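You operate a simulated robot arm through the tools that you are given. There is no shell and no other tool. Be economical: measure what you need, move in short steps, check, and stop when the job is done.

You are at the controls of a simulated robot arm. One attempt, no reset.

JOB
Put the teal funnel on the white photo board on the lower middle shelf of the back shelving. Turn the mixer knob to 45. Take the blue pad and put it on the front of the paper table. Any order will do.

The check looks at the end state, three seconds after you hand in, the way a careful person would. Anything else that was tipped, shoved, dropped, spilled or broken makes it a failure.

ROBOT AND FRAMES
A 6-joint arm with a fingered hand on a trunk, on a base that drives. Base frame: it is fixed to the floor where the robot stands at the start and does not move with it; the origin is under the middle of the robot, x ahead of it, y to its left, z up. Lengths are in mm, angles in rad, forces in N, time in s.
With the tool pointing down near the work surface it reaches from about 220 to 480 mm from the robot's upright axis, wherever it stands. Its first joint turns from -2.897 to 2.897 rad. Places, roughly: blue pad (7x5x4 cm) [600, 7400, 800]; front of the paper table [-2500, 6400, 800]; mixer knob [-2600, 4600, 900]. Payload 2.3 kg.
The tool frame sits at the grasp point between the pads (the TCP): z along the fingers, y along the line on which they close. The tips reach 22 mm beyond it. Largest opening 112 mm; the body of the gripper starts 60 mm behind the TCP. The gripper is a hand of 3 fingers: y runs from the thumb to the fingers, the wrist lies at [0, 0, -218] in the tool frame, and closing takes about 1.5 s.
Orientation is that of the tool frame in the base frame, as a unit quaternion [x, y, z, w]. With the fingers straight down and closing along the base's y, the tool's x points along the base's -x, its y along +y and its z along -z.

CONTROLS
- The arm moves only by the tool step_arm. Its argument "moves" is a list of rows, each a list of 6 numbers: the shift along the base's x, y, z in cm, then the turn, a rotation vector about the base's x, y, z in rad. In form: [[x, y, z, rx, ry, rz], ...]. A call has 1 to 20 rows; each row shifts and turns the commanded pose from where the row before left it. "gripper" is the opening, from 0 (shut) to 1 (fully open), set as the call begins (left out, the last holds). Each row takes 0.2 s and may step no farther than 50 mm and 0.15 rad from the row before; otherwise, or with a gripper value out of range, the whole call is refused. Where a pose cannot be reached the arm comes as near as it can. A force on the tool above 40 N (or 10 N above the force at the start of the call, whichever is more), or a blocked arm, ends the call early, and 0.2 s more pass. The fingers move at their own pace (about 72 mm/s each) and stop on an object; they squeeze with about 23 N. The grip force told is the motor's: it shows also when the fingers shut on nothing. Time passes only in rows, and 0.2 s behind the last, so rows that do not move let the fingers close. It gives the time, the measured TCP pose, the force on the tool (base axes), the opening and the grip force at its end, in the units of the frame above (readings bear some noise), with the torque about the TCP (base axes, N m) and any sound that the robot's microphone picked up, and new pictures: "show" is both (left out), scene, wrist or none.
- Cameras (640 x 400 px; columns grow to the right, rows downward): "scene" is now at [13.7, 99.5, 1402.5]; the picture's right is [-0.46, -0.89, 0.00], its down [-0.59, 0.31, -0.74] and it looks along [0.66, -0.34, -0.67] (base axes); focal length 258 px, centre (320, 200). "wrist" rides on the gripper at [66, 3, -80] in the tool frame; the picture's right is [-0.05, 1.00, 0.00], its down [-0.77, -0.04, -0.64] and it looks along [-0.64, -0.03, 0.77] (tool axes); focal length 275 px, centre (320, 200). There is no depth. A picture from a camera that has moved, and an enlarged one, comes with that camera's place and axes in the base frame and with its lens.
- slide_trunk(by): slides the trunk up (or, below 0, down) by that many mm; the arm and the scene camera ride with it, the base frame stays. It gives what a move gives, with no picture.
- base_move(legs): drives the robot by 1 to 6 legs, each [ahead, left, turn to the left] in mm, mm and rad, along the robot's own axes; the way and the turn of a leg run together, so that a leg with both is an arc; at most 1500 mm and 3.142 rad a leg. The arm and the cameras ride along, it lands a little off, and it stops where it bumps. It gives what a move gives, and a new picture of the scene camera.
- set_fingers(finger1, finger2, thumb_bend): sets how far each is bent, from 0 (flat) to 1 (curled in); at 0.3 the hand is open as for a grip, at 0.7 the pads meet at the TCP. One left out holds its place. A second passes; each finger stops where it meets its share of the squeeze, and holds until it gets a number again. A gripper value or a shape takes the hand back. It gives what a move gives, with no picture; readings hold the bend of each and the force on the fingers (four entries, about 0 where the hand has none), thumb and palm.
- hand_shape(shape): the hand has 3 fingers and takes this shape, open, in about a second: jaw (thumb against the fingers, like two jaws); tri (thumb and two fingers); tip (a fingertip pinch); poke (one finger out to press); point (the index stretched); flat (the hand flat); cup (the hand cupped); fist (a fist). The gripper value then closes the fingers along that shape, each until it touches; the sizes above hold for jaw. It gives what a move gives, with no picture.
- aim_head(pan, tilt): turns the head with the scene camera to pan (to the left, within 2.705 rad either way) and tilt (down, from -0.506 to 1.204), counted from straight ahead of the robot. It gives what a move gives, and a new picture of the scene camera.
- inspect(camera, box): a new picture of the part [left, top, right, bottom] of that camera's present view, enlarged. The clock stands still meanwhile.
- finish_job(): hands the job in; it is judged then, once.

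Go step by step. Nothing tells you exact positions but the pictures and the camera data: compare them with the known pose of the tool, close in by small moves and look again before you grip or let go. The budget is 165 turns and 260 pictures, counting those below and the enlarged ones. Unless the task says otherwise, let go and move clear before handing in, and close with one line.

The tools are called after ">>>" as name(argument=value, ...) on one line, values as JSON. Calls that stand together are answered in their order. step_arm: Moves the arm, as the interface text tells. Its arguments: {"type":"object","properties":{"moves":{"type":"array","items":{"type":"array","items":{"type":"number"}}},"gripper":{"type":"number"},"show":{"type":"string","enum":["both","scene","wrist","none"]}},"required":["moves"]} The other tools are called the same way: slide_trunk (by) slides the trunk up or down; hand_shape (shape) gives the hand a shape; set_fingers (finger1, finger2, thumb_bend) moves the fingers one by one; base_move (legs) drives the base; aim_head (pan, tilt) turns the head that bears the scene camera; inspect (camera, box) takes an enlarged picture of a part of a camera's view; finish_job () hands the job in.

At the start:

```text
t: 0.0
eef_pos: [290.0, -11.6, 1096.9]
ee_rot: [-0.001, 1.0, 0.0, 0.001]
force: [0.3, -0.3, -0.3]
moment: [-0.02, 0.01, 0.01]
finger_gap: 111.9
grasp_force: 0.1
shape: jaw
bend: [0.3, 0.3, 0.3]
finger forces: [0.0, 0.0, 0.0, 0.0, 0.1, 0.0]
trunk travel left (down, up): [-320.0, 270.0]
robot x, y, heading: [-1.5, 0.7, -0.004]
head pan, tilt: [-0.48, 0.731]
```

scene: 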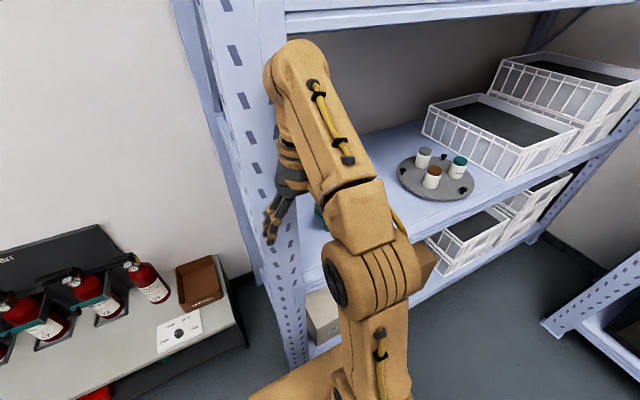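
wrist: 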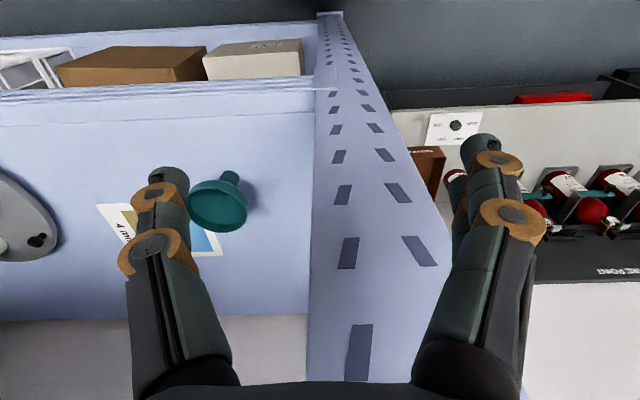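

I see a shelf in front with a teal funnel next to a photo card, and a fire-point table to the left. I'll look closer before moving.

>>> inspect(camera="wrist", box=[60, 140, 320, 300])

>>> aim_head(pan=0.3, tilt=0.5)

>>> aim_head(pan=1.5, tilt=0.3)

>>> aim_head(pan=-0.9, tilt=0.5)

>>> aim_head(pan=2.5, tilt=0.3)

```text
2.46 times, centred on (190, 220) of wrist
camera zoom: at [223.8, -9.3, 1176.8], right [0.05, 1.0, 0.0], down [0.77, -0.04, 0.64], along [0.64, -0.03, -0.77], focal length 678 px, centre (640, 151)
```

zoom: 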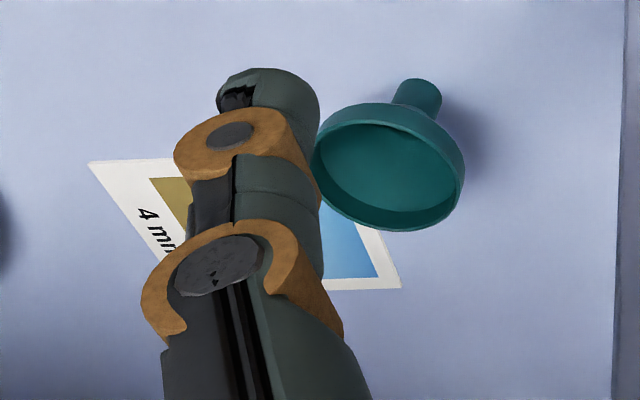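

```text
t: 1.1
eef_pos: [288.6, -10.8, 1097.2]
ee_rot: [0.001, 1.0, 0.0, 0.0]
force: [0.0, -0.1, 0.4]
moment: [-0.01, 0.02, 0.0]
finger_gap: 111.7
grasp_force: 0.0
shape: jaw
bend: [0.3, 0.3, 0.3]
finger forces: [0.0, 0.1, 0.1, 0.1, 0.0, 0.0]
trunk travel left (down, up): [-320.0, 270.0]
robot x, y, heading: [-1.9, 0.4, -0.003]
head pan, tilt: [0.3, 0.499]
camera scene: at [26.4, 164.9, 1422.8], right [0.29, -0.96, 0.0], down [-0.46, -0.14, -0.88], along [0.84, 0.26, -0.48], focal length 258 px, centre (320, 200)
```

scene: 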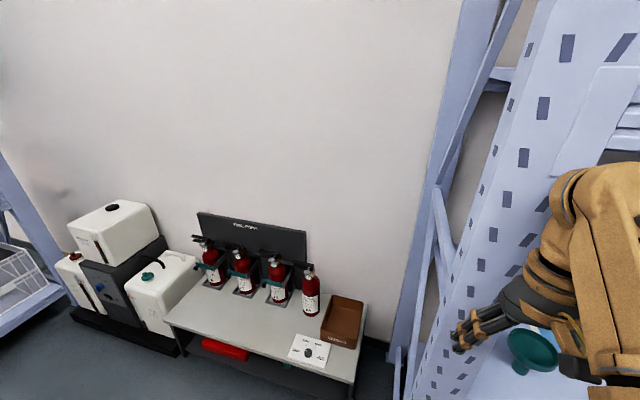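

```text
t: 2.5
eef_pos: [288.7, -12.3, 1096.8]
ee_rot: [-0.001, 1.0, -0.001, 0.001]
force: [0.4, -0.7, 0.0]
moment: [0.01, -0.02, -0.04]
finger_gap: 111.5
grasp_force: 0.0
shape: jaw
bend: [0.3, 0.3, 0.3]
finger forces: [0.0, 0.0, 0.1, 0.0, 0.1, 0.1]
trunk travel left (down, up): [-320.0, 270.0]
robot x, y, heading: [2.0, -2.4, -0.003]
head pan, tilt: [1.499, 0.3]
camera scene: at [-53.8, 231.3, 1441.2], right [1.0, -0.07, 0.0], down [-0.02, -0.3, -0.96], along [0.07, 0.95, -0.3], focal length 258 px, centre (320, 200)
```

scene: 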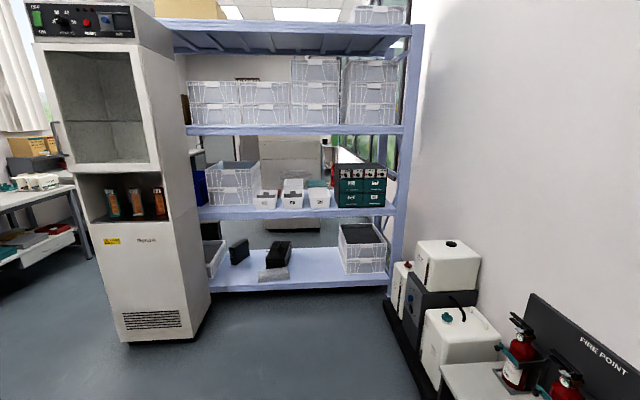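

```text
t: 4.7
eef_pos: [288.6, -13.0, 1096.4]
ee_rot: [0.0, 1.0, 0.0, 0.0]
force: [0.1, 0.4, -0.4]
moment: [0.0, 0.01, -0.01]
finger_gap: 111.8
grasp_force: 0.0
shape: jaw
bend: [0.3, 0.3, 0.3]
finger forces: [0.0, 0.0, 0.1, 0.1, 0.0, 0.1]
trunk travel left (down, up): [-320.0, 270.0]
robot x, y, heading: [-1.0, -2.9, -0.001]
head pan, tilt: [-0.901, 0.499]
camera scene: at [-4.0, 66.8, 1422.9], right [-0.78, -0.62, 0.0], down [-0.3, 0.37, -0.88], along [0.55, -0.69, -0.48], focal length 258 px, centre (320, 200)
```

scene: 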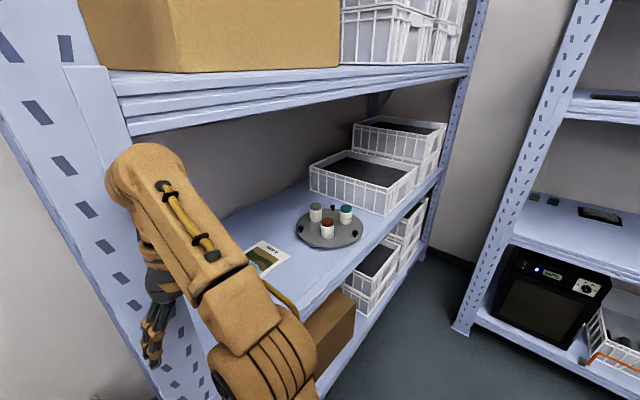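

```text
t: 7.6
eef_pos: [288.5, -12.4, 1096.2]
ee_rot: [0.0, 1.0, 0.0, 0.0]
force: [0.0, 0.4, -0.2]
moment: [-0.01, -0.03, 0.02]
finger_gap: 111.9
grasp_force: 0.0
shape: jaw
bend: [0.3, 0.3, 0.3]
finger forces: [0.1, 0.0, 0.0, 0.0, 0.0, 0.0]
trunk travel left (down, up): [-320.0, 270.0]
robot x, y, heading: [3.1, 0.8, 0.001]
head pan, tilt: [2.499, 0.3]
camera scene: at [-135.3, 194.1, 1441.2], right [0.6, 0.8, 0.0], down [0.24, -0.18, -0.96], along [-0.76, 0.57, -0.3], focal length 258 px, centre (320, 200)
```

scene: 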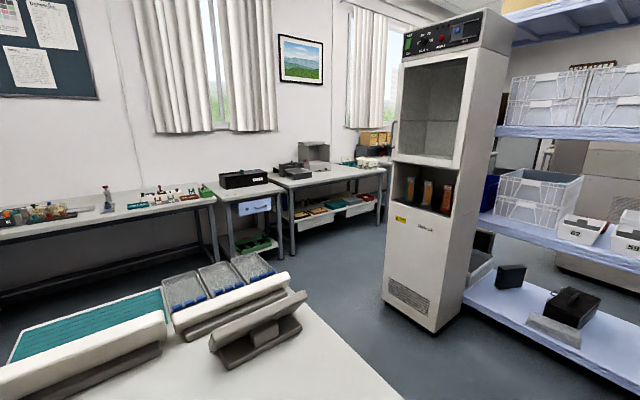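

The funnel stands beside a photo card. I need to see what other photo boards exist, so I'll look around further.

>>> aim_head(pan=-1.6, tilt=0.4)

>>> aim_head(pan=-2.6, tilt=0.3)

>>> step_arm(moves=[[0, 5, 0, 0, 0, 0], [0, 5, 0, 0, 0, 0], [0, 3, 3, 0, 0, 0]], show="wrist")

>>> aim_head(pan=-0.5, tilt=0.9)

```text
t: 10.9
eef_pos: [289.2, -11.9, 1096.2]
ee_rot: [0.001, 1.0, 0.0, 0.001]
force: [0.3, -0.1, 0.4]
moment: [-0.01, -0.03, 0.01]
finger_gap: 112.0
grasp_force: 0.1
shape: jaw
bend: [0.3, 0.3, 0.3]
finger forces: [0.1, 0.1, 0.0, 0.1, 0.1, 0.1]
trunk travel left (down, up): [-320.0, 270.0]
robot x, y, heading: [-3.0, -1.3, -0.002]
head pan, tilt: [-1.6, 0.4]
camera scene: at [-63.3, 45.5, 1432.0], right [-1.0, 0.03, 0.0], down [0.01, 0.39, -0.92], along [-0.03, -0.92, -0.39], focal length 258 px, centre (320, 200)
```

scene: 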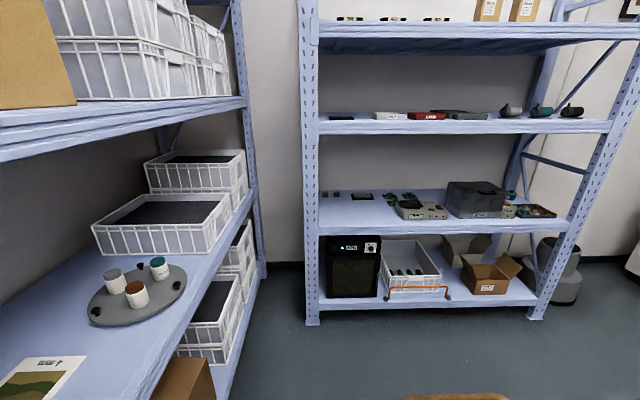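

```text
t: 12.2
eef_pos: [290.2, -12.0, 1096.3]
ee_rot: [0.0, 1.0, -0.001, 0.0]
force: [0.3, -0.3, -0.9]
moment: [0.02, 0.02, 0.03]
finger_gap: 112.0
grasp_force: 0.1
shape: jaw
bend: [0.3, 0.3, 0.3]
finger forces: [0.0, 0.0, 0.1, 0.0, 0.0, 0.0]
trunk travel left (down, up): [-320.0, 270.0]
robot x, y, heading: [0.2, 1.5, 0.004]
head pan, tilt: [-2.601, 0.3]
camera scene: at [-140.6, 90.0, 1441.2], right [-0.52, 0.86, 0.0], down [0.25, 0.15, -0.96], along [-0.82, -0.49, -0.3], focal length 258 px, centre (320, 200)
```

scene: 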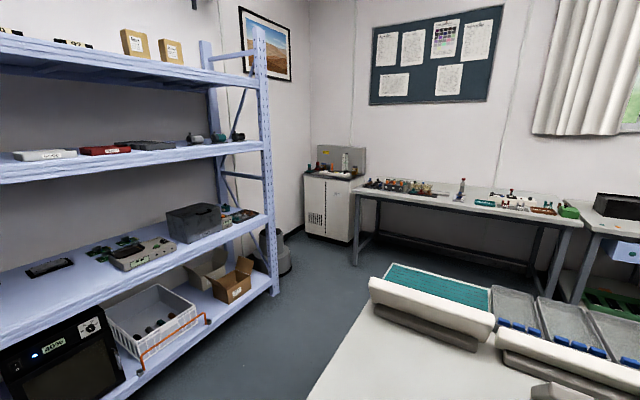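

```text
t: 13.0
eef_pos: [283.5, 100.7, 1093.1]
ee_rot: [0.0, 1.0, 0.001, 0.002]
force: [0.7, -0.1, 0.4]
moment: [-0.02, 0.0, -0.02]
finger_gap: 111.6
grasp_force: 0.0
shape: jaw
bend: [0.3, 0.3, 0.3]
finger forces: [0.0, 0.0, 0.0, 0.0, 0.1, 0.0]
out of reach, approached as far as the arm can: row 2, 3
trunk travel left (down, up): [-320.0, 270.0]
robot x, y, heading: [-3.3, -2.9, 0.001]
head pan, tilt: [-2.601, 0.3]
camera wrist: at [217.3, 103.2, 1172.6], right [0.05, 1.0, 0.0], down [0.77, -0.04, 0.64], along [0.64, -0.03, -0.77], focal length 275 px, centre (320, 200)
```

wrist: 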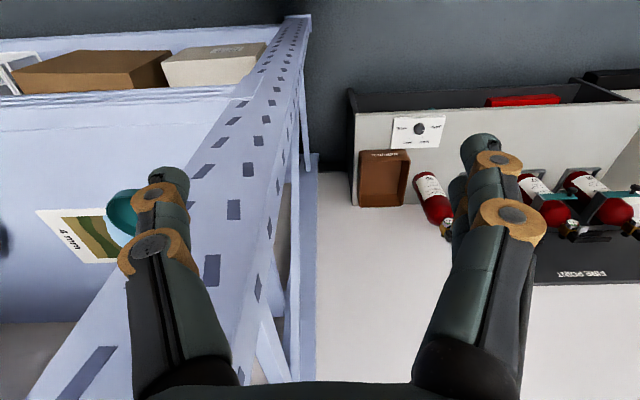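

```text
t: 15.0
eef_pos: [283.7, 99.7, 1091.7]
ee_rot: [0.0, 1.0, -0.001, 0.003]
force: [-0.5, 0.4, 0.4]
moment: [-0.03, 0.01, 0.03]
finger_gap: 111.9
grasp_force: 0.0
shape: jaw
bend: [0.3, 0.3, 0.3]
finger forces: [0.0, 0.0, 0.0, 0.1, 0.1, 0.0]
trunk travel left (down, up): [-320.0, 270.0]
robot x, y, heading: [1.9, -0.0, 0.002]
head pan, tilt: [-0.499, 0.901]
camera scene: at [5.7, 102.0, 1389.0], right [-0.48, -0.88, 0.0], down [-0.69, 0.38, -0.62], along [0.55, -0.3, -0.78], focal length 258 px, centre (320, 200)
```

scene: 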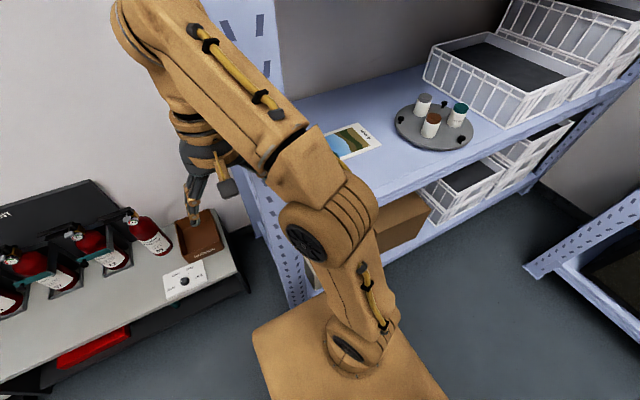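

The funnel stands on its spout at about (482,-173) with its rim near z 870; the board is at about (620,-350), and the shelf top at about 785 with its front edge near x 342. Next I'll check how close the base can get.

>>> aim_head(pan=-0.9, tilt=1.2)

>>> aim_head(pan=0.5, tilt=1.2)

```text
t: 15.9
eef_pos: [282.8, 100.9, 1093.2]
ee_rot: [0.001, 1.0, 0.0, 0.002]
force: [-0.7, 0.1, 0.3]
moment: [-0.01, 0.03, -0.01]
finger_gap: 111.7
grasp_force: 0.0
shape: jaw
bend: [0.3, 0.3, 0.3]
finger forces: [0.1, 0.0, 0.0, 0.0, 0.0, 0.0]
trunk travel left (down, up): [-320.0, 270.0]
robot x, y, heading: [2.7, 2.9, -0.001]
head pan, tilt: [-0.901, 1.201]
camera scene: at [-25.8, 94.3, 1369.2], right [-0.78, -0.62, 0.0], down [-0.58, 0.73, -0.36], along [0.23, -0.28, -0.93], focal length 258 px, centre (320, 200)
```

scene: 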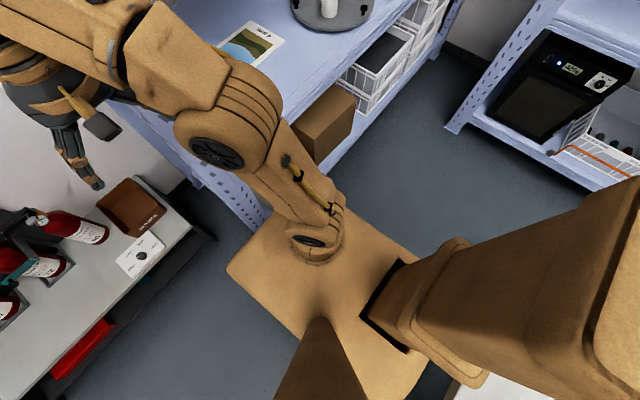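

```text
t: 17.4
eef_pos: [282.9, 99.5, 1092.2]
ee_rot: [0.0, 1.0, 0.001, 0.002]
force: [-0.1, 0.5, 0.3]
moment: [0.0, 0.0, -0.03]
finger_gap: 111.6
grasp_force: 0.0
shape: jaw
bend: [0.3, 0.3, 0.3]
finger forces: [0.0, 0.0, 0.0, 0.0, 0.0, 0.0]
trunk travel left (down, up): [-320.0, 270.0]
robot x, y, heading: [0.3, -3.0, 0.007]
head pan, tilt: [0.499, 1.201]
camera scene: at [-11.4, 164.9, 1369.1], right [0.48, -0.88, 0.0], down [-0.82, -0.45, -0.36], along [0.32, 0.17, -0.93], focal length 258 px, centre (320, 200)
```

scene: 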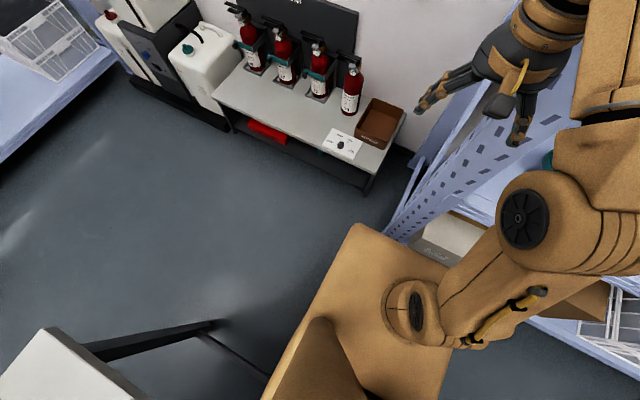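

The base front is near x 240, about 100 mm short of the shelf edge. I'll bring the arm back to centre and shift the robot 300 mm to the right.

>>> step_arm(moves=[[0, -4, 0, 0, 0, 0], [0, -4, 0, 0, 0, 0], [-2, -4, 0, 0, 0, 0]], show="none")

>>> base_move(legs=[[0, -300, 0]])

>>> aim_head(pan=0.0, tilt=0.6)

>>> inspect(camera="wrist", box=[0, 0, 640, 400])

```text
t: 18.2
eef_pos: [263.3, -20.0, 1092.2]
ee_rot: [0.0, 1.0, -0.001, 0.001]
force: [-0.4, 0.2, 0.4]
moment: [-0.01, -0.01, -0.02]
finger_gap: 111.9
grasp_force: 0.1
shape: jaw
bend: [0.3, 0.3, 0.3]
finger forces: [0.0, 0.0, 0.0, 0.0, 0.1, 0.0]
trunk travel left (down, up): [-320.0, 270.0]
robot x, y, heading: [5.4, 1.2, 0.004]
head pan, tilt: [0.499, 1.201]
```

```text
t: 20.2
eef_pos: [263.8, -320.8, 1093.0]
ee_rot: [0.0, 1.0, 0.0, 0.001]
force: [0.4, 0.0, 0.1]
moment: [0.0, -0.03, 0.0]
finger_gap: 111.8
grasp_force: 0.0
shape: jaw
bend: [0.3, 0.3, 0.3]
finger forces: [0.1, 0.1, 0.0, 0.1, 0.0, 0.0]
trunk travel left (down, up): [-320.0, 270.0]
robot x, y, heading: [2.2, -302.1, -0.001]
head pan, tilt: [0.499, 1.201]
camera scene: at [-11.5, -136.7, 1369.2], right [0.48, -0.88, 0.0], down [-0.82, -0.45, -0.36], along [0.32, 0.17, -0.93], focal length 258 px, centre (320, 200)
```

scene: 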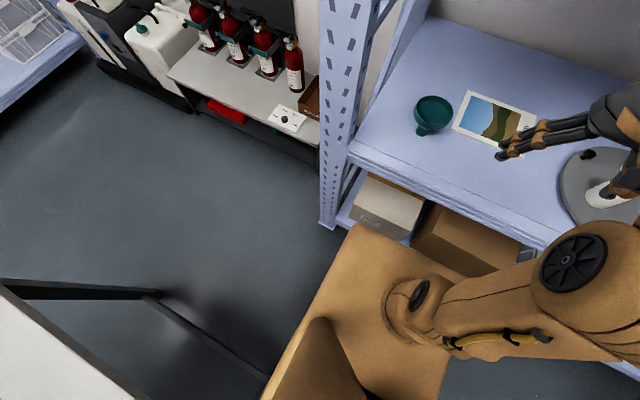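

```text
t: 21.2
eef_pos: [264.4, -320.2, 1091.8]
ee_rot: [0.001, 1.0, 0.001, 0.001]
force: [-0.2, -0.1, -0.3]
moment: [0.0, 0.03, 0.03]
finger_gap: 111.9
grasp_force: 0.0
shape: jaw
bend: [0.3, 0.3, 0.3]
finger forces: [0.1, 0.0, 0.0, 0.1, 0.1, 0.0]
trunk travel left (down, up): [-320.0, 270.0]
robot x, y, heading: [0.7, -300.4, -0.0]
head pan, tilt: [0.0, 0.6]
camera scene: at [27.8, -162.7, 1413.7], right [0.0, -1.0, 0.0], down [-0.57, 0.0, -0.82], along [0.82, 0.0, -0.57], focal length 258 px, centre (320, 200)
```

scene: 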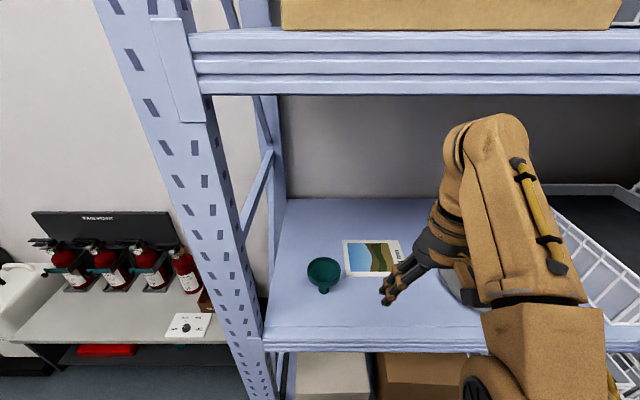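

```text
1.00 times, centred on (320, 200) of wrist (not enlarged: the box is as wide or as high as the picture)
camera zoom: at [198.8, -317.5, 1172.7], right [0.05, 1.0, 0.0], down [0.77, -0.04, 0.64], along [0.64, -0.03, -0.77], focal length 275 px, centre (320, 200)
```

zoom: 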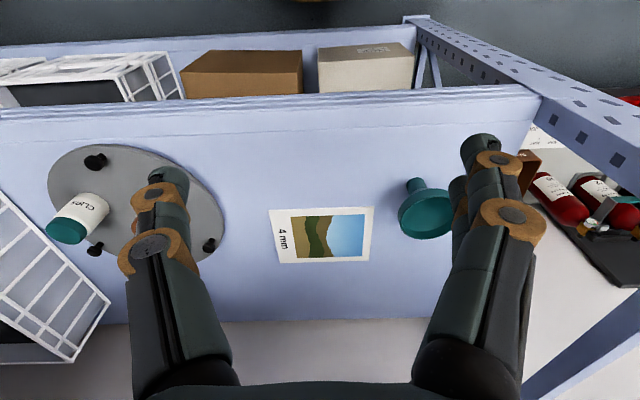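

The board is centred at about (611,-331), and the funnel axis is at (485,-170) with its rim at z ≈ 866. I'll lower the trunk so the arm clears the upper shelf, then edge forward.

>>> slide_trunk(by=-150)

>>> base_move(legs=[[65, 0, 0]])

>>> inspect(camera="wrist", box=[0, 0, 640, 400])

```text
t: 23.0
eef_pos: [263.6, -319.7, 941.3]
ee_rot: [0.0, 1.0, 0.0, 0.001]
force: [0.8, -0.8, 0.1]
moment: [-0.02, 0.02, -0.03]
finger_gap: 112.1
grasp_force: 0.0
shape: jaw
bend: [0.3, 0.3, 0.3]
finger forces: [0.0, 0.0, 0.1, 0.0, 0.0, 0.1]
trunk travel left (down, up): [-170.0, 420.0]
robot x, y, heading: [1.4, -303.3, -0.0]
head pan, tilt: [0.0, 0.6]
```

```text
t: 24.0
eef_pos: [330.7, -320.6, 941.1]
ee_rot: [0.0, 1.0, -0.001, 0.001]
force: [-0.8, 0.0, 0.4]
moment: [-0.03, -0.02, 0.01]
finger_gap: 112.0
grasp_force: 0.1
shape: jaw
bend: [0.3, 0.3, 0.3]
finger forces: [0.0, 0.1, 0.0, 0.0, 0.0, 0.0]
trunk travel left (down, up): [-170.0, 420.0]
robot x, y, heading: [68.4, -304.3, 0.003]
head pan, tilt: [0.0, 0.6]
camera scene: at [93.6, -162.8, 1263.7], right [0.0, -1.0, 0.0], down [-0.57, 0.0, -0.82], along [0.82, 0.0, -0.57], focal length 258 px, centre (320, 200)
```

scene: 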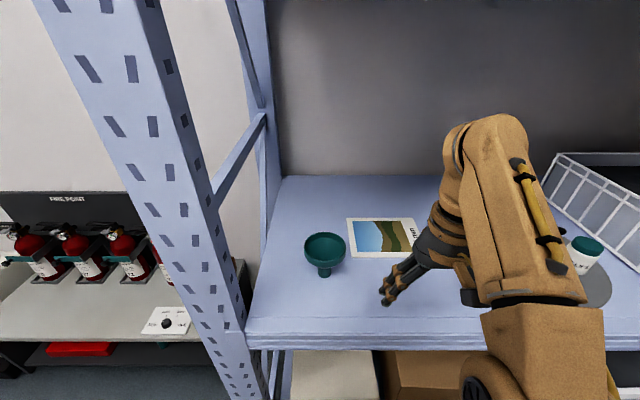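

```text
1.00 times, centred on (320, 200) of wrist (not enlarged: the box is as wide or as high as the picture)
camera zoom: at [264.6, -317.4, 1022.6], right [0.05, 1.0, 0.0], down [0.77, -0.04, 0.64], along [0.64, -0.03, -0.77], focal length 275 px, centre (320, 200)
```

zoom: 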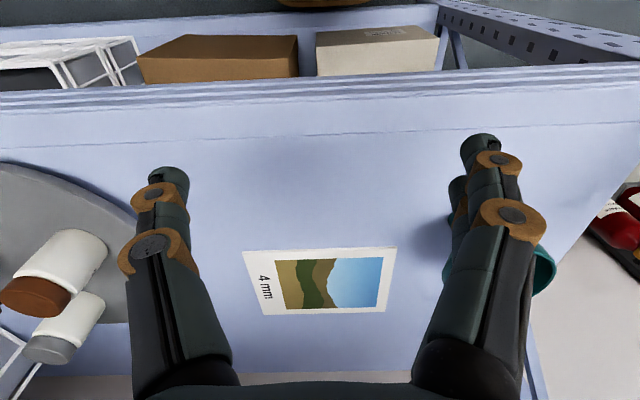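

The estimates agree. I'll move above the funnel, tilting the hand forward 0.35 rad so that the far placement stays reachable.

>>> step_arm(moves=[[2.5, 2.5, 0.5, 0, -0.06, 0], [2.5, 2.5, 0.5, 0, -0.06, 0], [2.5, 2.5, 0, 0, -0.06, 0], [2.5, 2.5, 0, 0, -0.06, 0], [2.5, 2.5, 0, 0, -0.06, 0], [2.6, 2.3, 0, 0, -0.05, 0], [0, 0, 0, 0, 0, 0]])

```text
t: 25.6
eef_pos: [454.8, -196.4, 951.7]
ee_rot: [0.0, 0.987, 0.0, 0.16]
force: [-0.9, -0.1, 0.7]
moment: [-0.01, 0.01, -0.02]
finger_gap: 111.7
grasp_force: 0.2
shape: jaw
bend: [0.3, 0.3, 0.3]
finger forces: [0.0, 0.0, 0.0, 0.1, 0.0, 0.0]
out of reach, approached as far as the arm can: row 5, 6
trunk travel left (down, up): [-170.0, 420.0]
robot x, y, heading: [63.6, -301.1, 0.006]
head pan, tilt: [0.0, 0.6]
camera scene: at [93.3, -162.7, 1263.7], right [0.0, -1.0, 0.0], down [-0.56, 0.0, -0.83], along [0.83, 0.0, -0.56], focal length 258 px, centre (320, 200)
camera wrist: at [367.1, -193.1, 1007.3], right [0.04, 1.0, 0.01], down [0.53, -0.04, 0.85], along [0.85, -0.03, -0.53], focal length 275 px, centre (320, 200)
```

scene: 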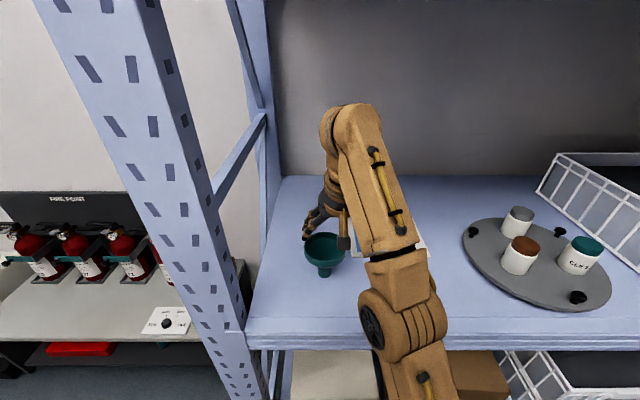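
wrist: 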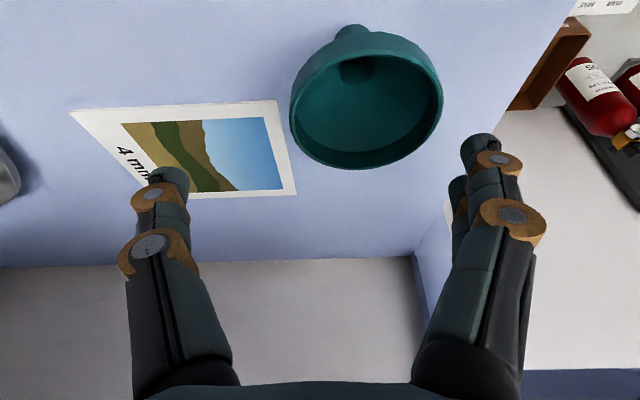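

The reach is short because the wrist is high relative to the shoulder. I'll pull back, lower the TCP, and then raise the trunk to gain reach.

>>> step_arm(moves=[[-2.5, -4, 0, 0, 0, 0], [-2.5, -4, 0, 0, 0, 0], [-2.5, -4, -2, 0, 0, 0], [0, 0, -4, 0, 0, 0], [0, 0, -4, 0, 0, 0], [0, 0, 0, 0, 0, 0]], show="none")

```text
refused: row 3 steps farther than a row can; nothing moved
```

>>> step_arm(moves=[[-2.5, -4, 0, 0, 0, 0], [-2.5, -4, 0, 0, 0, 0], [-2.5, -4, 0, 0, 0, 0], [0, 0, -4, 0, 0, 0], [0, 0, -4, 0, 0, 0], [0, 0, -2, 0, 0, 0], [0, 0, 0, 0, 0, 0]], show="none")

```text
t: 27.2
eef_pos: [380.6, -316.6, 850.2]
ee_rot: [0.0, 0.985, 0.0, 0.175]
force: [0.4, -0.1, -0.7]
moment: [0.0, 0.0, -0.02]
finger_gap: 112.0
grasp_force: 0.1
shape: jaw
bend: [0.3, 0.3, 0.3]
finger forces: [0.0, 0.0, 0.1, 0.0, 0.1, 0.1]
trunk travel left (down, up): [-170.0, 420.0]
robot x, y, heading: [63.2, -303.3, 0.003]
head pan, tilt: [0.0, 0.6]
```

>>> slide_trunk(by=90)

>>> step_arm(moves=[[2.5, 3.5, 0, 0, 0, 0], [2.5, 3.5, 0, 0, 0, 0], [2.5, 3.5, 0, 0, 0, 0], [2.4, 3.9, 0, 0, 0, 0], [0, 0, 0, 0, 0, 0]])

```text
t: 28.4
eef_pos: [380.9, -317.1, 941.6]
ee_rot: [0.0, 0.984, 0.0, 0.176]
force: [-0.1, -0.5, -0.7]
moment: [0.04, -0.04, -0.03]
finger_gap: 112.0
grasp_force: 0.0
shape: jaw
bend: [0.3, 0.3, 0.3]
finger forces: [0.1, 0.1, 0.0, 0.1, 0.1, 0.1]
trunk travel left (down, up): [-260.0, 330.0]
robot x, y, heading: [65.3, -297.4, 0.006]
head pan, tilt: [0.0, 0.6]
```

```text
t: 29.6
eef_pos: [479.5, -172.3, 941.8]
ee_rot: [0.0, 0.985, 0.0, 0.175]
force: [0.5, 0.2, 0.1]
moment: [-0.01, -0.01, 0.03]
finger_gap: 111.8
grasp_force: 0.1
shape: jaw
bend: [0.3, 0.3, 0.3]
finger forces: [0.1, 0.0, 0.0, 0.0, 0.0, 0.1]
trunk travel left (down, up): [-260.0, 330.0]
robot x, y, heading: [67.5, -299.4, 0.005]
head pan, tilt: [0.0, 0.6]
camera scene: at [93.3, -162.8, 1353.8], right [0.0, -1.0, 0.0], down [-0.56, 0.0, -0.83], along [0.83, 0.0, -0.56], focal length 258 px, centre (320, 200)
camera wrist: at [390.1, -169.7, 993.7], right [0.04, 1.0, 0.02], down [0.5, -0.04, 0.86], along [0.86, -0.03, -0.51], focal length 275 px, centre (320, 200)
```

scene: 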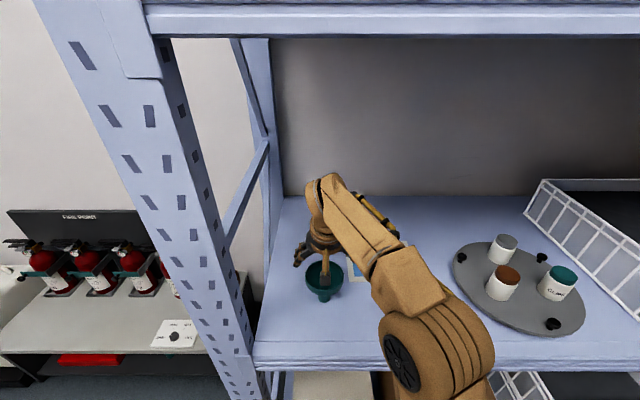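
wrist: 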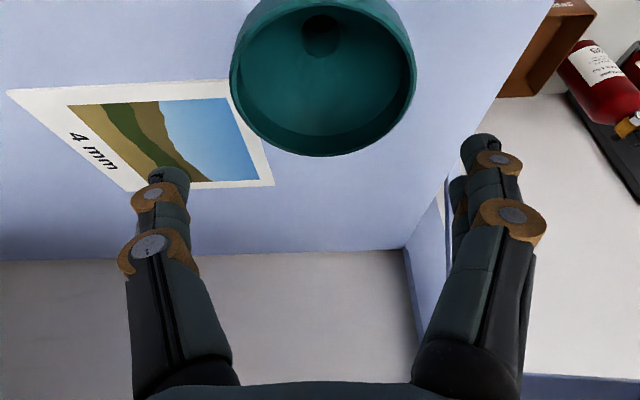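

The hand is over the funnel; its axis looks to be at x≈488. I'll shift 8 mm and descend in stages.

>>> step_arm(moves=[[0.8, 0.1, -2, 0, 0, 0], [0, 0, -2, 0, 0, 0], [0, 0, 0, 0, 0, 0]])

```text
t: 30.4
eef_pos: [487.3, -171.3, 901.1]
ee_rot: [0.0, 0.984, 0.0, 0.176]
force: [0.4, 0.0, -0.2]
moment: [0.0, -0.01, -0.04]
finger_gap: 111.9
grasp_force: 0.0
shape: jaw
bend: [0.3, 0.3, 0.3]
finger forces: [0.0, 0.0, 0.1, 0.1, 0.1, 0.0]
trunk travel left (down, up): [-260.0, 330.0]
robot x, y, heading: [63.2, -301.7, 0.002]
head pan, tilt: [0.0, 0.6]
camera scene: at [93.3, -162.7, 1353.8], right [0.0, -1.0, 0.0], down [-0.56, 0.0, -0.83], along [0.83, 0.0, -0.56], focal length 258 px, centre (320, 200)
camera wrist: at [397.7, -168.8, 953.3], right [0.04, 1.0, 0.02], down [0.5, -0.04, 0.86], along [0.86, -0.03, -0.51], focal length 275 px, centre (320, 200)
```

scene: 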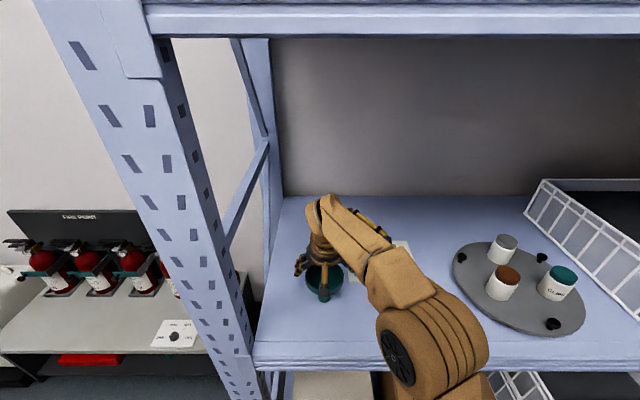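
wrist: 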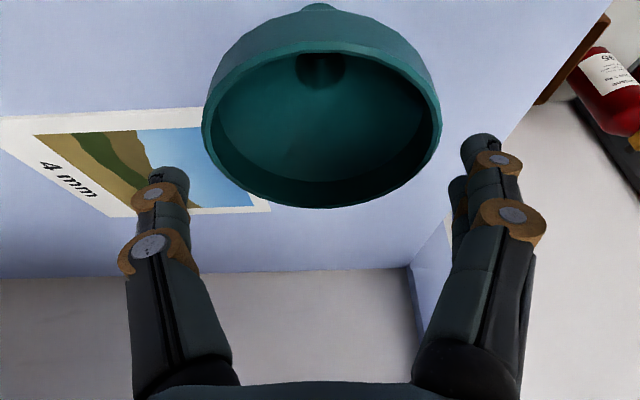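

Centred between the fingers. Descending to the rim.

>>> step_arm(moves=[[0, -0.1, -2, 0, 0, 0], [0, 0, -1.5, 0, 0, 0], [0, 0, -1, 0, 0, 0], [0, 0, 0, 0, 0, 0]])

```text
t: 31.4
eef_pos: [486.9, -173.1, 856.3]
ee_rot: [-0.001, 0.984, 0.0, 0.176]
force: [-0.5, 0.5, 8.8]
moment: [-0.05, 0.13, -0.03]
finger_gap: 111.7
grasp_force: 0.0
shape: jaw
bend: [0.3, 0.3, 0.3]
finger forces: [2.2, 1.9, 0.0, 0.1, 4.1, 0.0]
trunk travel left (down, up): [-260.0, 330.0]
robot x, y, heading: [67.4, -298.5, -0.001]
head pan, tilt: [0.0, 0.6]
camera scene: at [92.2, -163.0, 1353.9], right [0.0, -1.0, 0.0], down [-0.56, 0.0, -0.83], along [0.83, 0.0, -0.56], focal length 258 px, centre (320, 200)
camera wrist: at [397.5, -169.8, 909.1], right [0.04, 1.0, 0.02], down [0.5, -0.04, 0.86], along [0.86, -0.03, -0.5], focal length 275 px, centre (320, 200)
```

scene: 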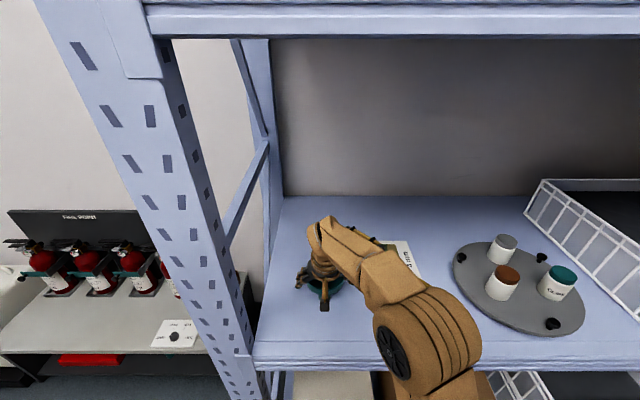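
wrist: 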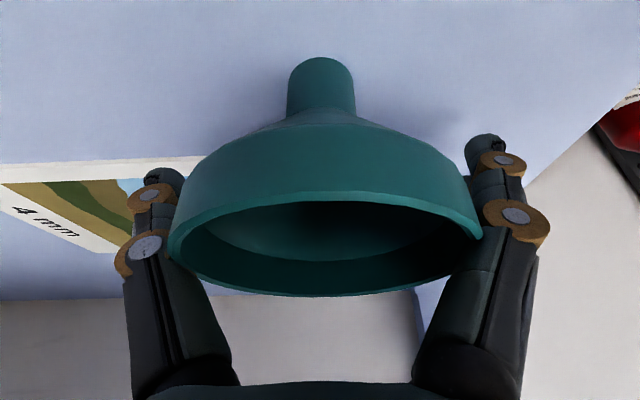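

The rim touches the inner finger phalanges. I'll raise 8 mm and close.

>>> step_arm(moves=[[0, 0, 0.8, 0, 0, 0], [0, 0, 0, 0, 0, 0]], show="wrist")

>>> step_arm(gripper=0.5, moves=[[0, 0, 0, 0, 0, 0], [0, 0, 0, 0, 0, 0], [0, 0, 0, 0, 0, 0], [0, 0, 0, 0, 0, 0]])

```text
t: 32.0
eef_pos: [488.3, -172.7, 863.9]
ee_rot: [0.0, 0.985, 0.0, 0.175]
force: [-0.7, -0.6, 0.5]
moment: [-0.01, 0.01, 0.02]
finger_gap: 111.8
grasp_force: 0.0
shape: jaw
bend: [0.3, 0.3, 0.3]
finger forces: [0.1, 0.0, 0.0, 0.1, 0.1, 0.0]
trunk travel left (down, up): [-260.0, 330.0]
robot x, y, heading: [66.3, -298.2, 0.003]
head pan, tilt: [0.0, 0.6]
camera wrist: at [398.1, -169.7, 917.0], right [0.04, 1.0, 0.02], down [0.5, -0.04, 0.86], along [0.86, -0.03, -0.51], focal length 275 px, centre (320, 200)
```

wrist: 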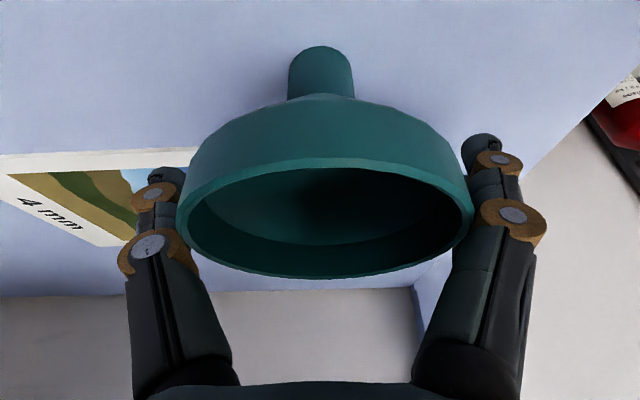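

```text
t: 33.0
eef_pos: [488.5, -173.2, 865.8]
ee_rot: [0.0, 0.984, 0.0, 0.176]
force: [0.4, -0.4, -0.3]
moment: [-0.03, 0.0, -0.01]
finger_gap: 69.3
grasp_force: 23.2
shape: jaw
bend: [0.73, 0.74, 0.69]
finger forces: [17.1, 17.3, 0.1, 0.0, 35.1, 0.0]
trunk travel left (down, up): [-260.0, 330.0]
robot x, y, heading: [63.4, -300.6, 0.001]
head pan, tilt: [0.0, 0.6]
camera scene: at [93.4, -162.7, 1353.7], right [0.0, -1.0, 0.0], down [-0.56, 0.0, -0.83], along [0.83, 0.0, -0.56], focal length 258 px, centre (320, 200)
camera wrist: at [398.1, -169.7, 917.0], right [0.04, 1.0, 0.02], down [0.5, -0.04, 0.86], along [0.86, -0.03, -0.51], focal length 275 px, centre (320, 200)
```

scene: 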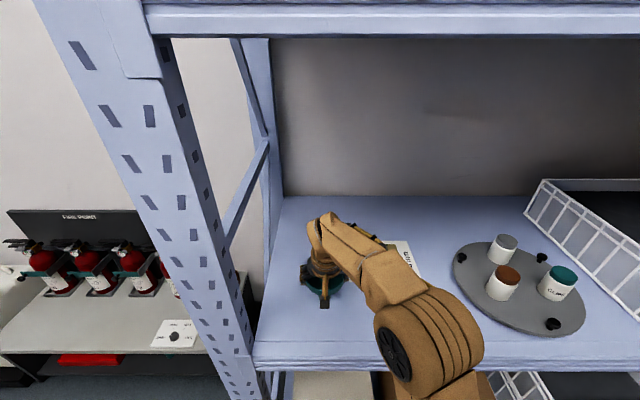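
wrist: 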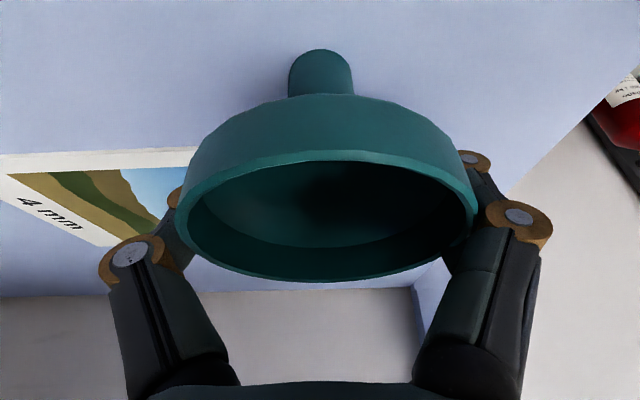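

It's gripped under the cone. Lift and check.

>>> step_arm(moves=[[0, 0, 2, 0, 0, 0], [0, 0, 2, 0, 0, 0], [0, 0, 1, 0, 0, 0], [0, 0, 0, 0, 0, 0]])

```text
t: 34.0
eef_pos: [487.4, -173.8, 914.8]
ee_rot: [-0.001, 0.984, 0.0, 0.176]
force: [0.1, 0.0, -1.2]
moment: [-0.01, 0.04, 0.01]
finger_gap: 69.1
grasp_force: 23.0
shape: jaw
bend: [0.73, 0.74, 0.69]
finger forces: [17.3, 17.3, 0.1, 0.0, 35.0, 0.0]
trunk travel left (down, up): [-260.0, 330.0]
robot x, y, heading: [64.9, -301.8, 0.003]
head pan, tilt: [0.0, 0.6]
camera scene: at [93.4, -162.7, 1353.7], right [0.0, -1.0, 0.0], down [-0.56, 0.0, -0.83], along [0.83, 0.0, -0.56], focal length 258 px, centre (320, 200)
camera wrist: at [397.9, -170.6, 967.6], right [0.04, 1.0, 0.02], down [0.5, -0.04, 0.86], along [0.86, -0.03, -0.5], focal length 275 px, centre (320, 200)
```

scene: 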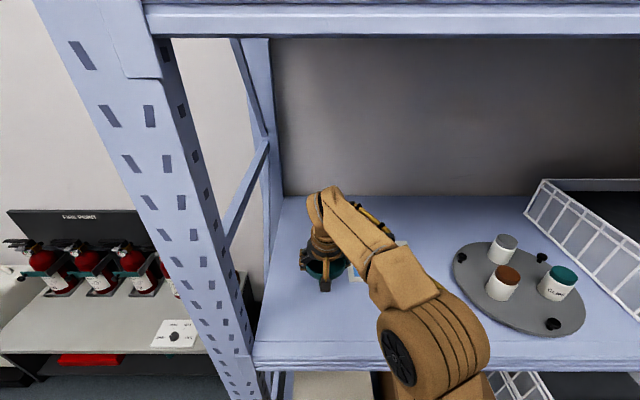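
wrist: 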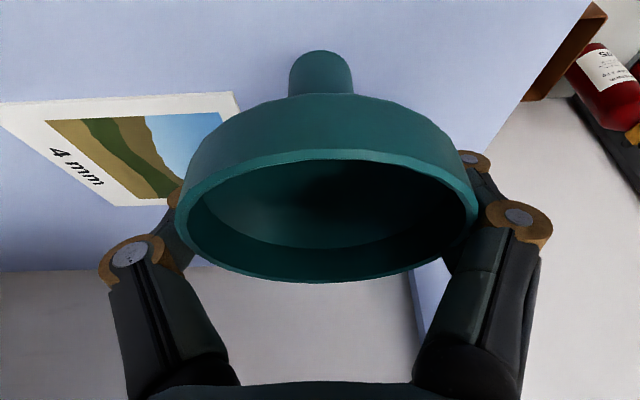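

Held firmly. Now I'll move toward the board centre (605,-331).

>>> step_arm(moves=[[1, -4, 0, 0, 0, 0], [1, -4, 0, 0, 0, 0], [1, -4, 0, 0, 0, 0], [2, -3.8, 0, 0, 0, 0], [2.5, 0, -1, 0, 0, 0], [2.5, 0, 0, 0, 0, 0], [1.5, 0, 0, 0, 0, 0], [0, 0, 0, 0, 0, 0]])

```text
t: 35.8
eef_pos: [594.0, -329.7, 903.1]
ee_rot: [0.0, 0.985, 0.0, 0.175]
force: [0.3, -0.8, -1.1]
moment: [0.0, 0.0, 0.02]
finger_gap: 68.9
grasp_force: 23.3
shape: jaw
bend: [0.73, 0.74, 0.69]
finger forces: [17.3, 17.2, 0.1, 0.0, 34.9, 0.0]
out of reach, approached as far as the arm can: row 7
trunk travel left (down, up): [-260.0, 330.0]
robot x, y, heading: [64.2, -298.8, 0.004]
head pan, tilt: [0.0, 0.6]
camera scene: at [93.7, -162.8, 1353.7], right [0.0, -1.0, 0.0], down [-0.57, 0.0, -0.82], along [0.82, 0.0, -0.57], focal length 258 px, centre (320, 200)
camera wrist: at [505.7, -327.2, 956.1], right [0.04, 1.0, 0.02], down [0.5, -0.04, 0.86], along [0.86, -0.03, -0.51], focal length 275 px, centre (320, 200)
```

scene: 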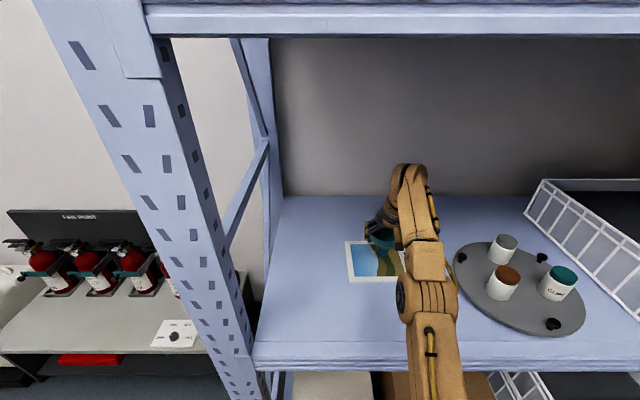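
wrist: 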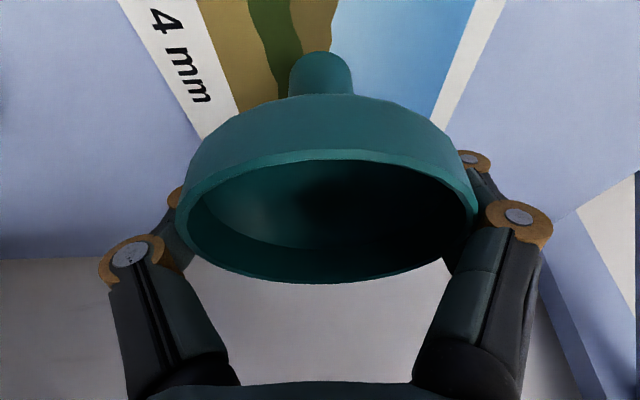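

Over the board. Lowering gently, with the last millimetres in small steps.

>>> step_arm(moves=[[0.5, 0, -1.5, 0, 0, 0], [0.5, 0, -1, 0, 0, 0], [0, 0, -0.7, 0, 0, 0], [0, 0, 0, 0, 0, 0]])

```text
t: 36.8
eef_pos: [603.6, -330.1, 872.5]
ee_rot: [0.0, 0.984, 0.0, 0.176]
force: [-0.7, 0.2, -1.5]
moment: [-0.01, -0.02, 0.01]
finger_gap: 69.3
grasp_force: 23.2
shape: jaw
bend: [0.73, 0.74, 0.69]
finger forces: [17.3, 17.2, 0.0, 0.1, 34.9, 0.0]
trunk travel left (down, up): [-260.0, 330.0]
robot x, y, heading: [64.3, -307.2, 0.004]
head pan, tilt: [0.0, 0.6]
camera scene: at [93.4, -162.8, 1353.8], right [0.0, -1.0, 0.0], down [-0.56, 0.0, -0.83], along [0.83, 0.0, -0.56], focal length 258 px, centre (320, 200)
camera wrist: at [514.9, -327.7, 924.7], right [0.04, 1.0, 0.02], down [0.5, -0.04, 0.86], along [0.86, -0.03, -0.5], focal length 275 px, centre (320, 200)
```

scene: 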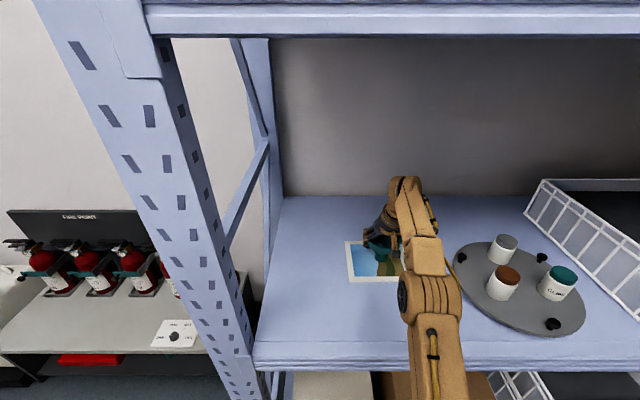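
wrist: 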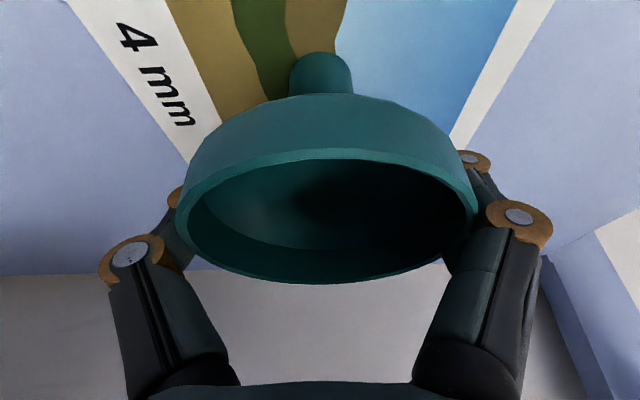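

>>> step_arm(moves=[[0, 0, -0.2, 0, 0, 0], [0, 0, -0.1, 0, 0, 0], [0, 0, 0, 0, 0, 0]], show="none")

>>> step_arm(moves=[[0, 0, -0.1, 0, 0, 0], [0, 0, 0, 0, 0, 0]], show="none")

>>> step_arm(moves=[[0, 0, -0.1, 0, 0, 0], [0, 0, 0, 0, 0, 0]], show="none")

```text
t: 37.6
eef_pos: [603.8, -330.4, 870.0]
ee_rot: [0.0, 0.984, 0.001, 0.176]
force: [-0.9, -0.1, 0.0]
moment: [0.0, 0.04, 0.0]
finger_gap: 69.1
grasp_force: 23.1
shape: jaw
bend: [0.73, 0.74, 0.69]
finger forces: [17.3, 17.2, 0.1, 0.1, 34.7, 0.0]
trunk travel left (down, up): [-260.0, 330.0]
robot x, y, heading: [67.5, -298.7, 0.001]
head pan, tilt: [0.0, 0.6]
```

```text
t: 38.2
eef_pos: [604.5, -331.7, 867.4]
ee_rot: [0.0, 0.985, 0.0, 0.175]
force: [0.5, -0.8, 1.8]
moment: [0.0, 0.02, -0.02]
finger_gap: 69.0
grasp_force: 23.7
shape: jaw
bend: [0.73, 0.74, 0.69]
finger forces: [17.4, 17.4, 0.0, 0.0, 34.7, 0.0]
trunk travel left (down, up): [-260.0, 330.0]
robot x, y, heading: [68.1, -294.5, 0.0]
head pan, tilt: [0.0, 0.6]
```

```text
t: 38.8
eef_pos: [603.8, -329.8, 868.0]
ee_rot: [0.0, 0.984, 0.0, 0.176]
force: [3.0, 0.1, 10.0]
moment: [0.05, 0.05, -0.01]
finger_gap: 68.6
grasp_force: 22.3
shape: jaw
bend: [0.73, 0.74, 0.69]
finger forces: [17.6, 18.1, 0.1, 0.0, 34.7, 0.0]
trunk travel left (down, up): [-260.0, 330.0]
robot x, y, heading: [63.5, -299.4, 0.003]
head pan, tilt: [0.0, 0.6]
```

Contact at z≈868. I'll back off 1 mm and release slowly.

>>> step_arm(moves=[[0, 0, 0.1, 0, 0, 0], [0, 0, 0, 0, 0, 0]], show="none")

>>> step_arm(gripper=0.75, moves=[[0, 0, 0, 0, 0, 0], [0, 0, 0, 0, 0, 0], [0, 0, 0, 0, 0, 0]], show="none")

>>> step_arm(gripper=1.0, moves=[[0, 0, 0, 0, 0, 0], [0, 0, 0, 0, 0, 0], [0, 0, 0, 0, 0, 0]])

```text
t: 39.4
eef_pos: [604.4, -329.9, 867.4]
ee_rot: [0.0, 0.985, 0.001, 0.175]
force: [1.6, -0.5, 5.5]
moment: [0.0, 0.02, -0.01]
finger_gap: 69.0
grasp_force: 23.3
shape: jaw
bend: [0.73, 0.74, 0.69]
finger forces: [17.6, 18.2, 0.0, 0.0, 35.4, 0.0]
trunk travel left (down, up): [-260.0, 330.0]
robot x, y, heading: [66.9, -302.0, 0.004]
head pan, tilt: [0.0, 0.6]
```

```text
t: 40.2
eef_pos: [605.5, -330.3, 866.5]
ee_rot: [0.0, 0.985, 0.0, 0.175]
force: [0.7, 0.3, -0.1]
moment: [0.01, 0.01, -0.01]
finger_gap: 83.8
grasp_force: 0.0
shape: jaw
bend: [0.64, 0.64, 0.6]
finger forces: [0.0, 0.0, 0.0, 0.1, 0.0, 0.0]
trunk travel left (down, up): [-260.0, 330.0]
robot x, y, heading: [65.2, -304.1, 0.002]
head pan, tilt: [0.0, 0.6]
```

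```text
t: 41.0
eef_pos: [604.6, -330.7, 867.8]
ee_rot: [0.0, 0.984, 0.0, 0.176]
force: [0.1, 0.1, 0.6]
moment: [-0.02, -0.02, 0.03]
finger_gap: 111.9
grasp_force: 0.1
shape: jaw
bend: [0.3, 0.3, 0.3]
finger forces: [0.1, 0.0, 0.1, 0.1, 0.4, 0.1]
trunk travel left (down, up): [-260.0, 330.0]
robot x, y, heading: [67.6, -304.3, 0.001]
head pan, tilt: [0.0, 0.6]
camera scene: at [93.3, -162.8, 1353.8], right [0.0, -1.0, 0.0], down [-0.56, 0.0, -0.83], along [0.83, 0.0, -0.56], focal length 258 px, centre (320, 200)
camera wrist: at [515.1, -327.9, 920.2], right [0.04, 1.0, 0.02], down [0.5, -0.04, 0.86], along [0.86, -0.03, -0.5], focal length 275 px, centre (320, 200)
```

scene: 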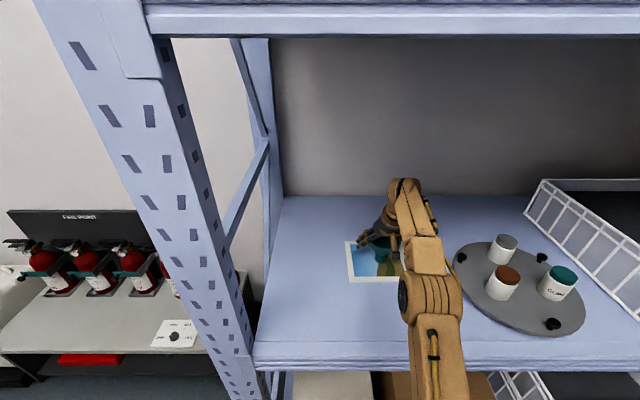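
wrist: 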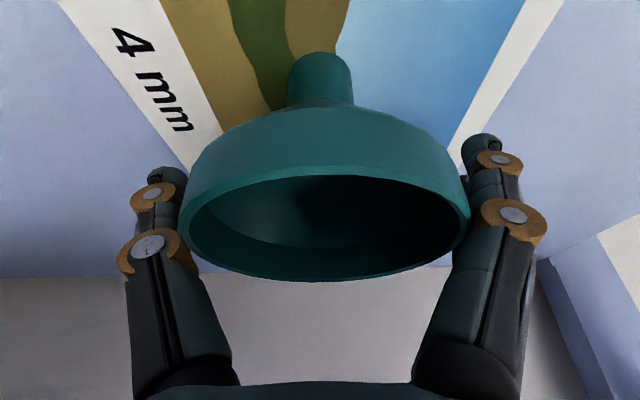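

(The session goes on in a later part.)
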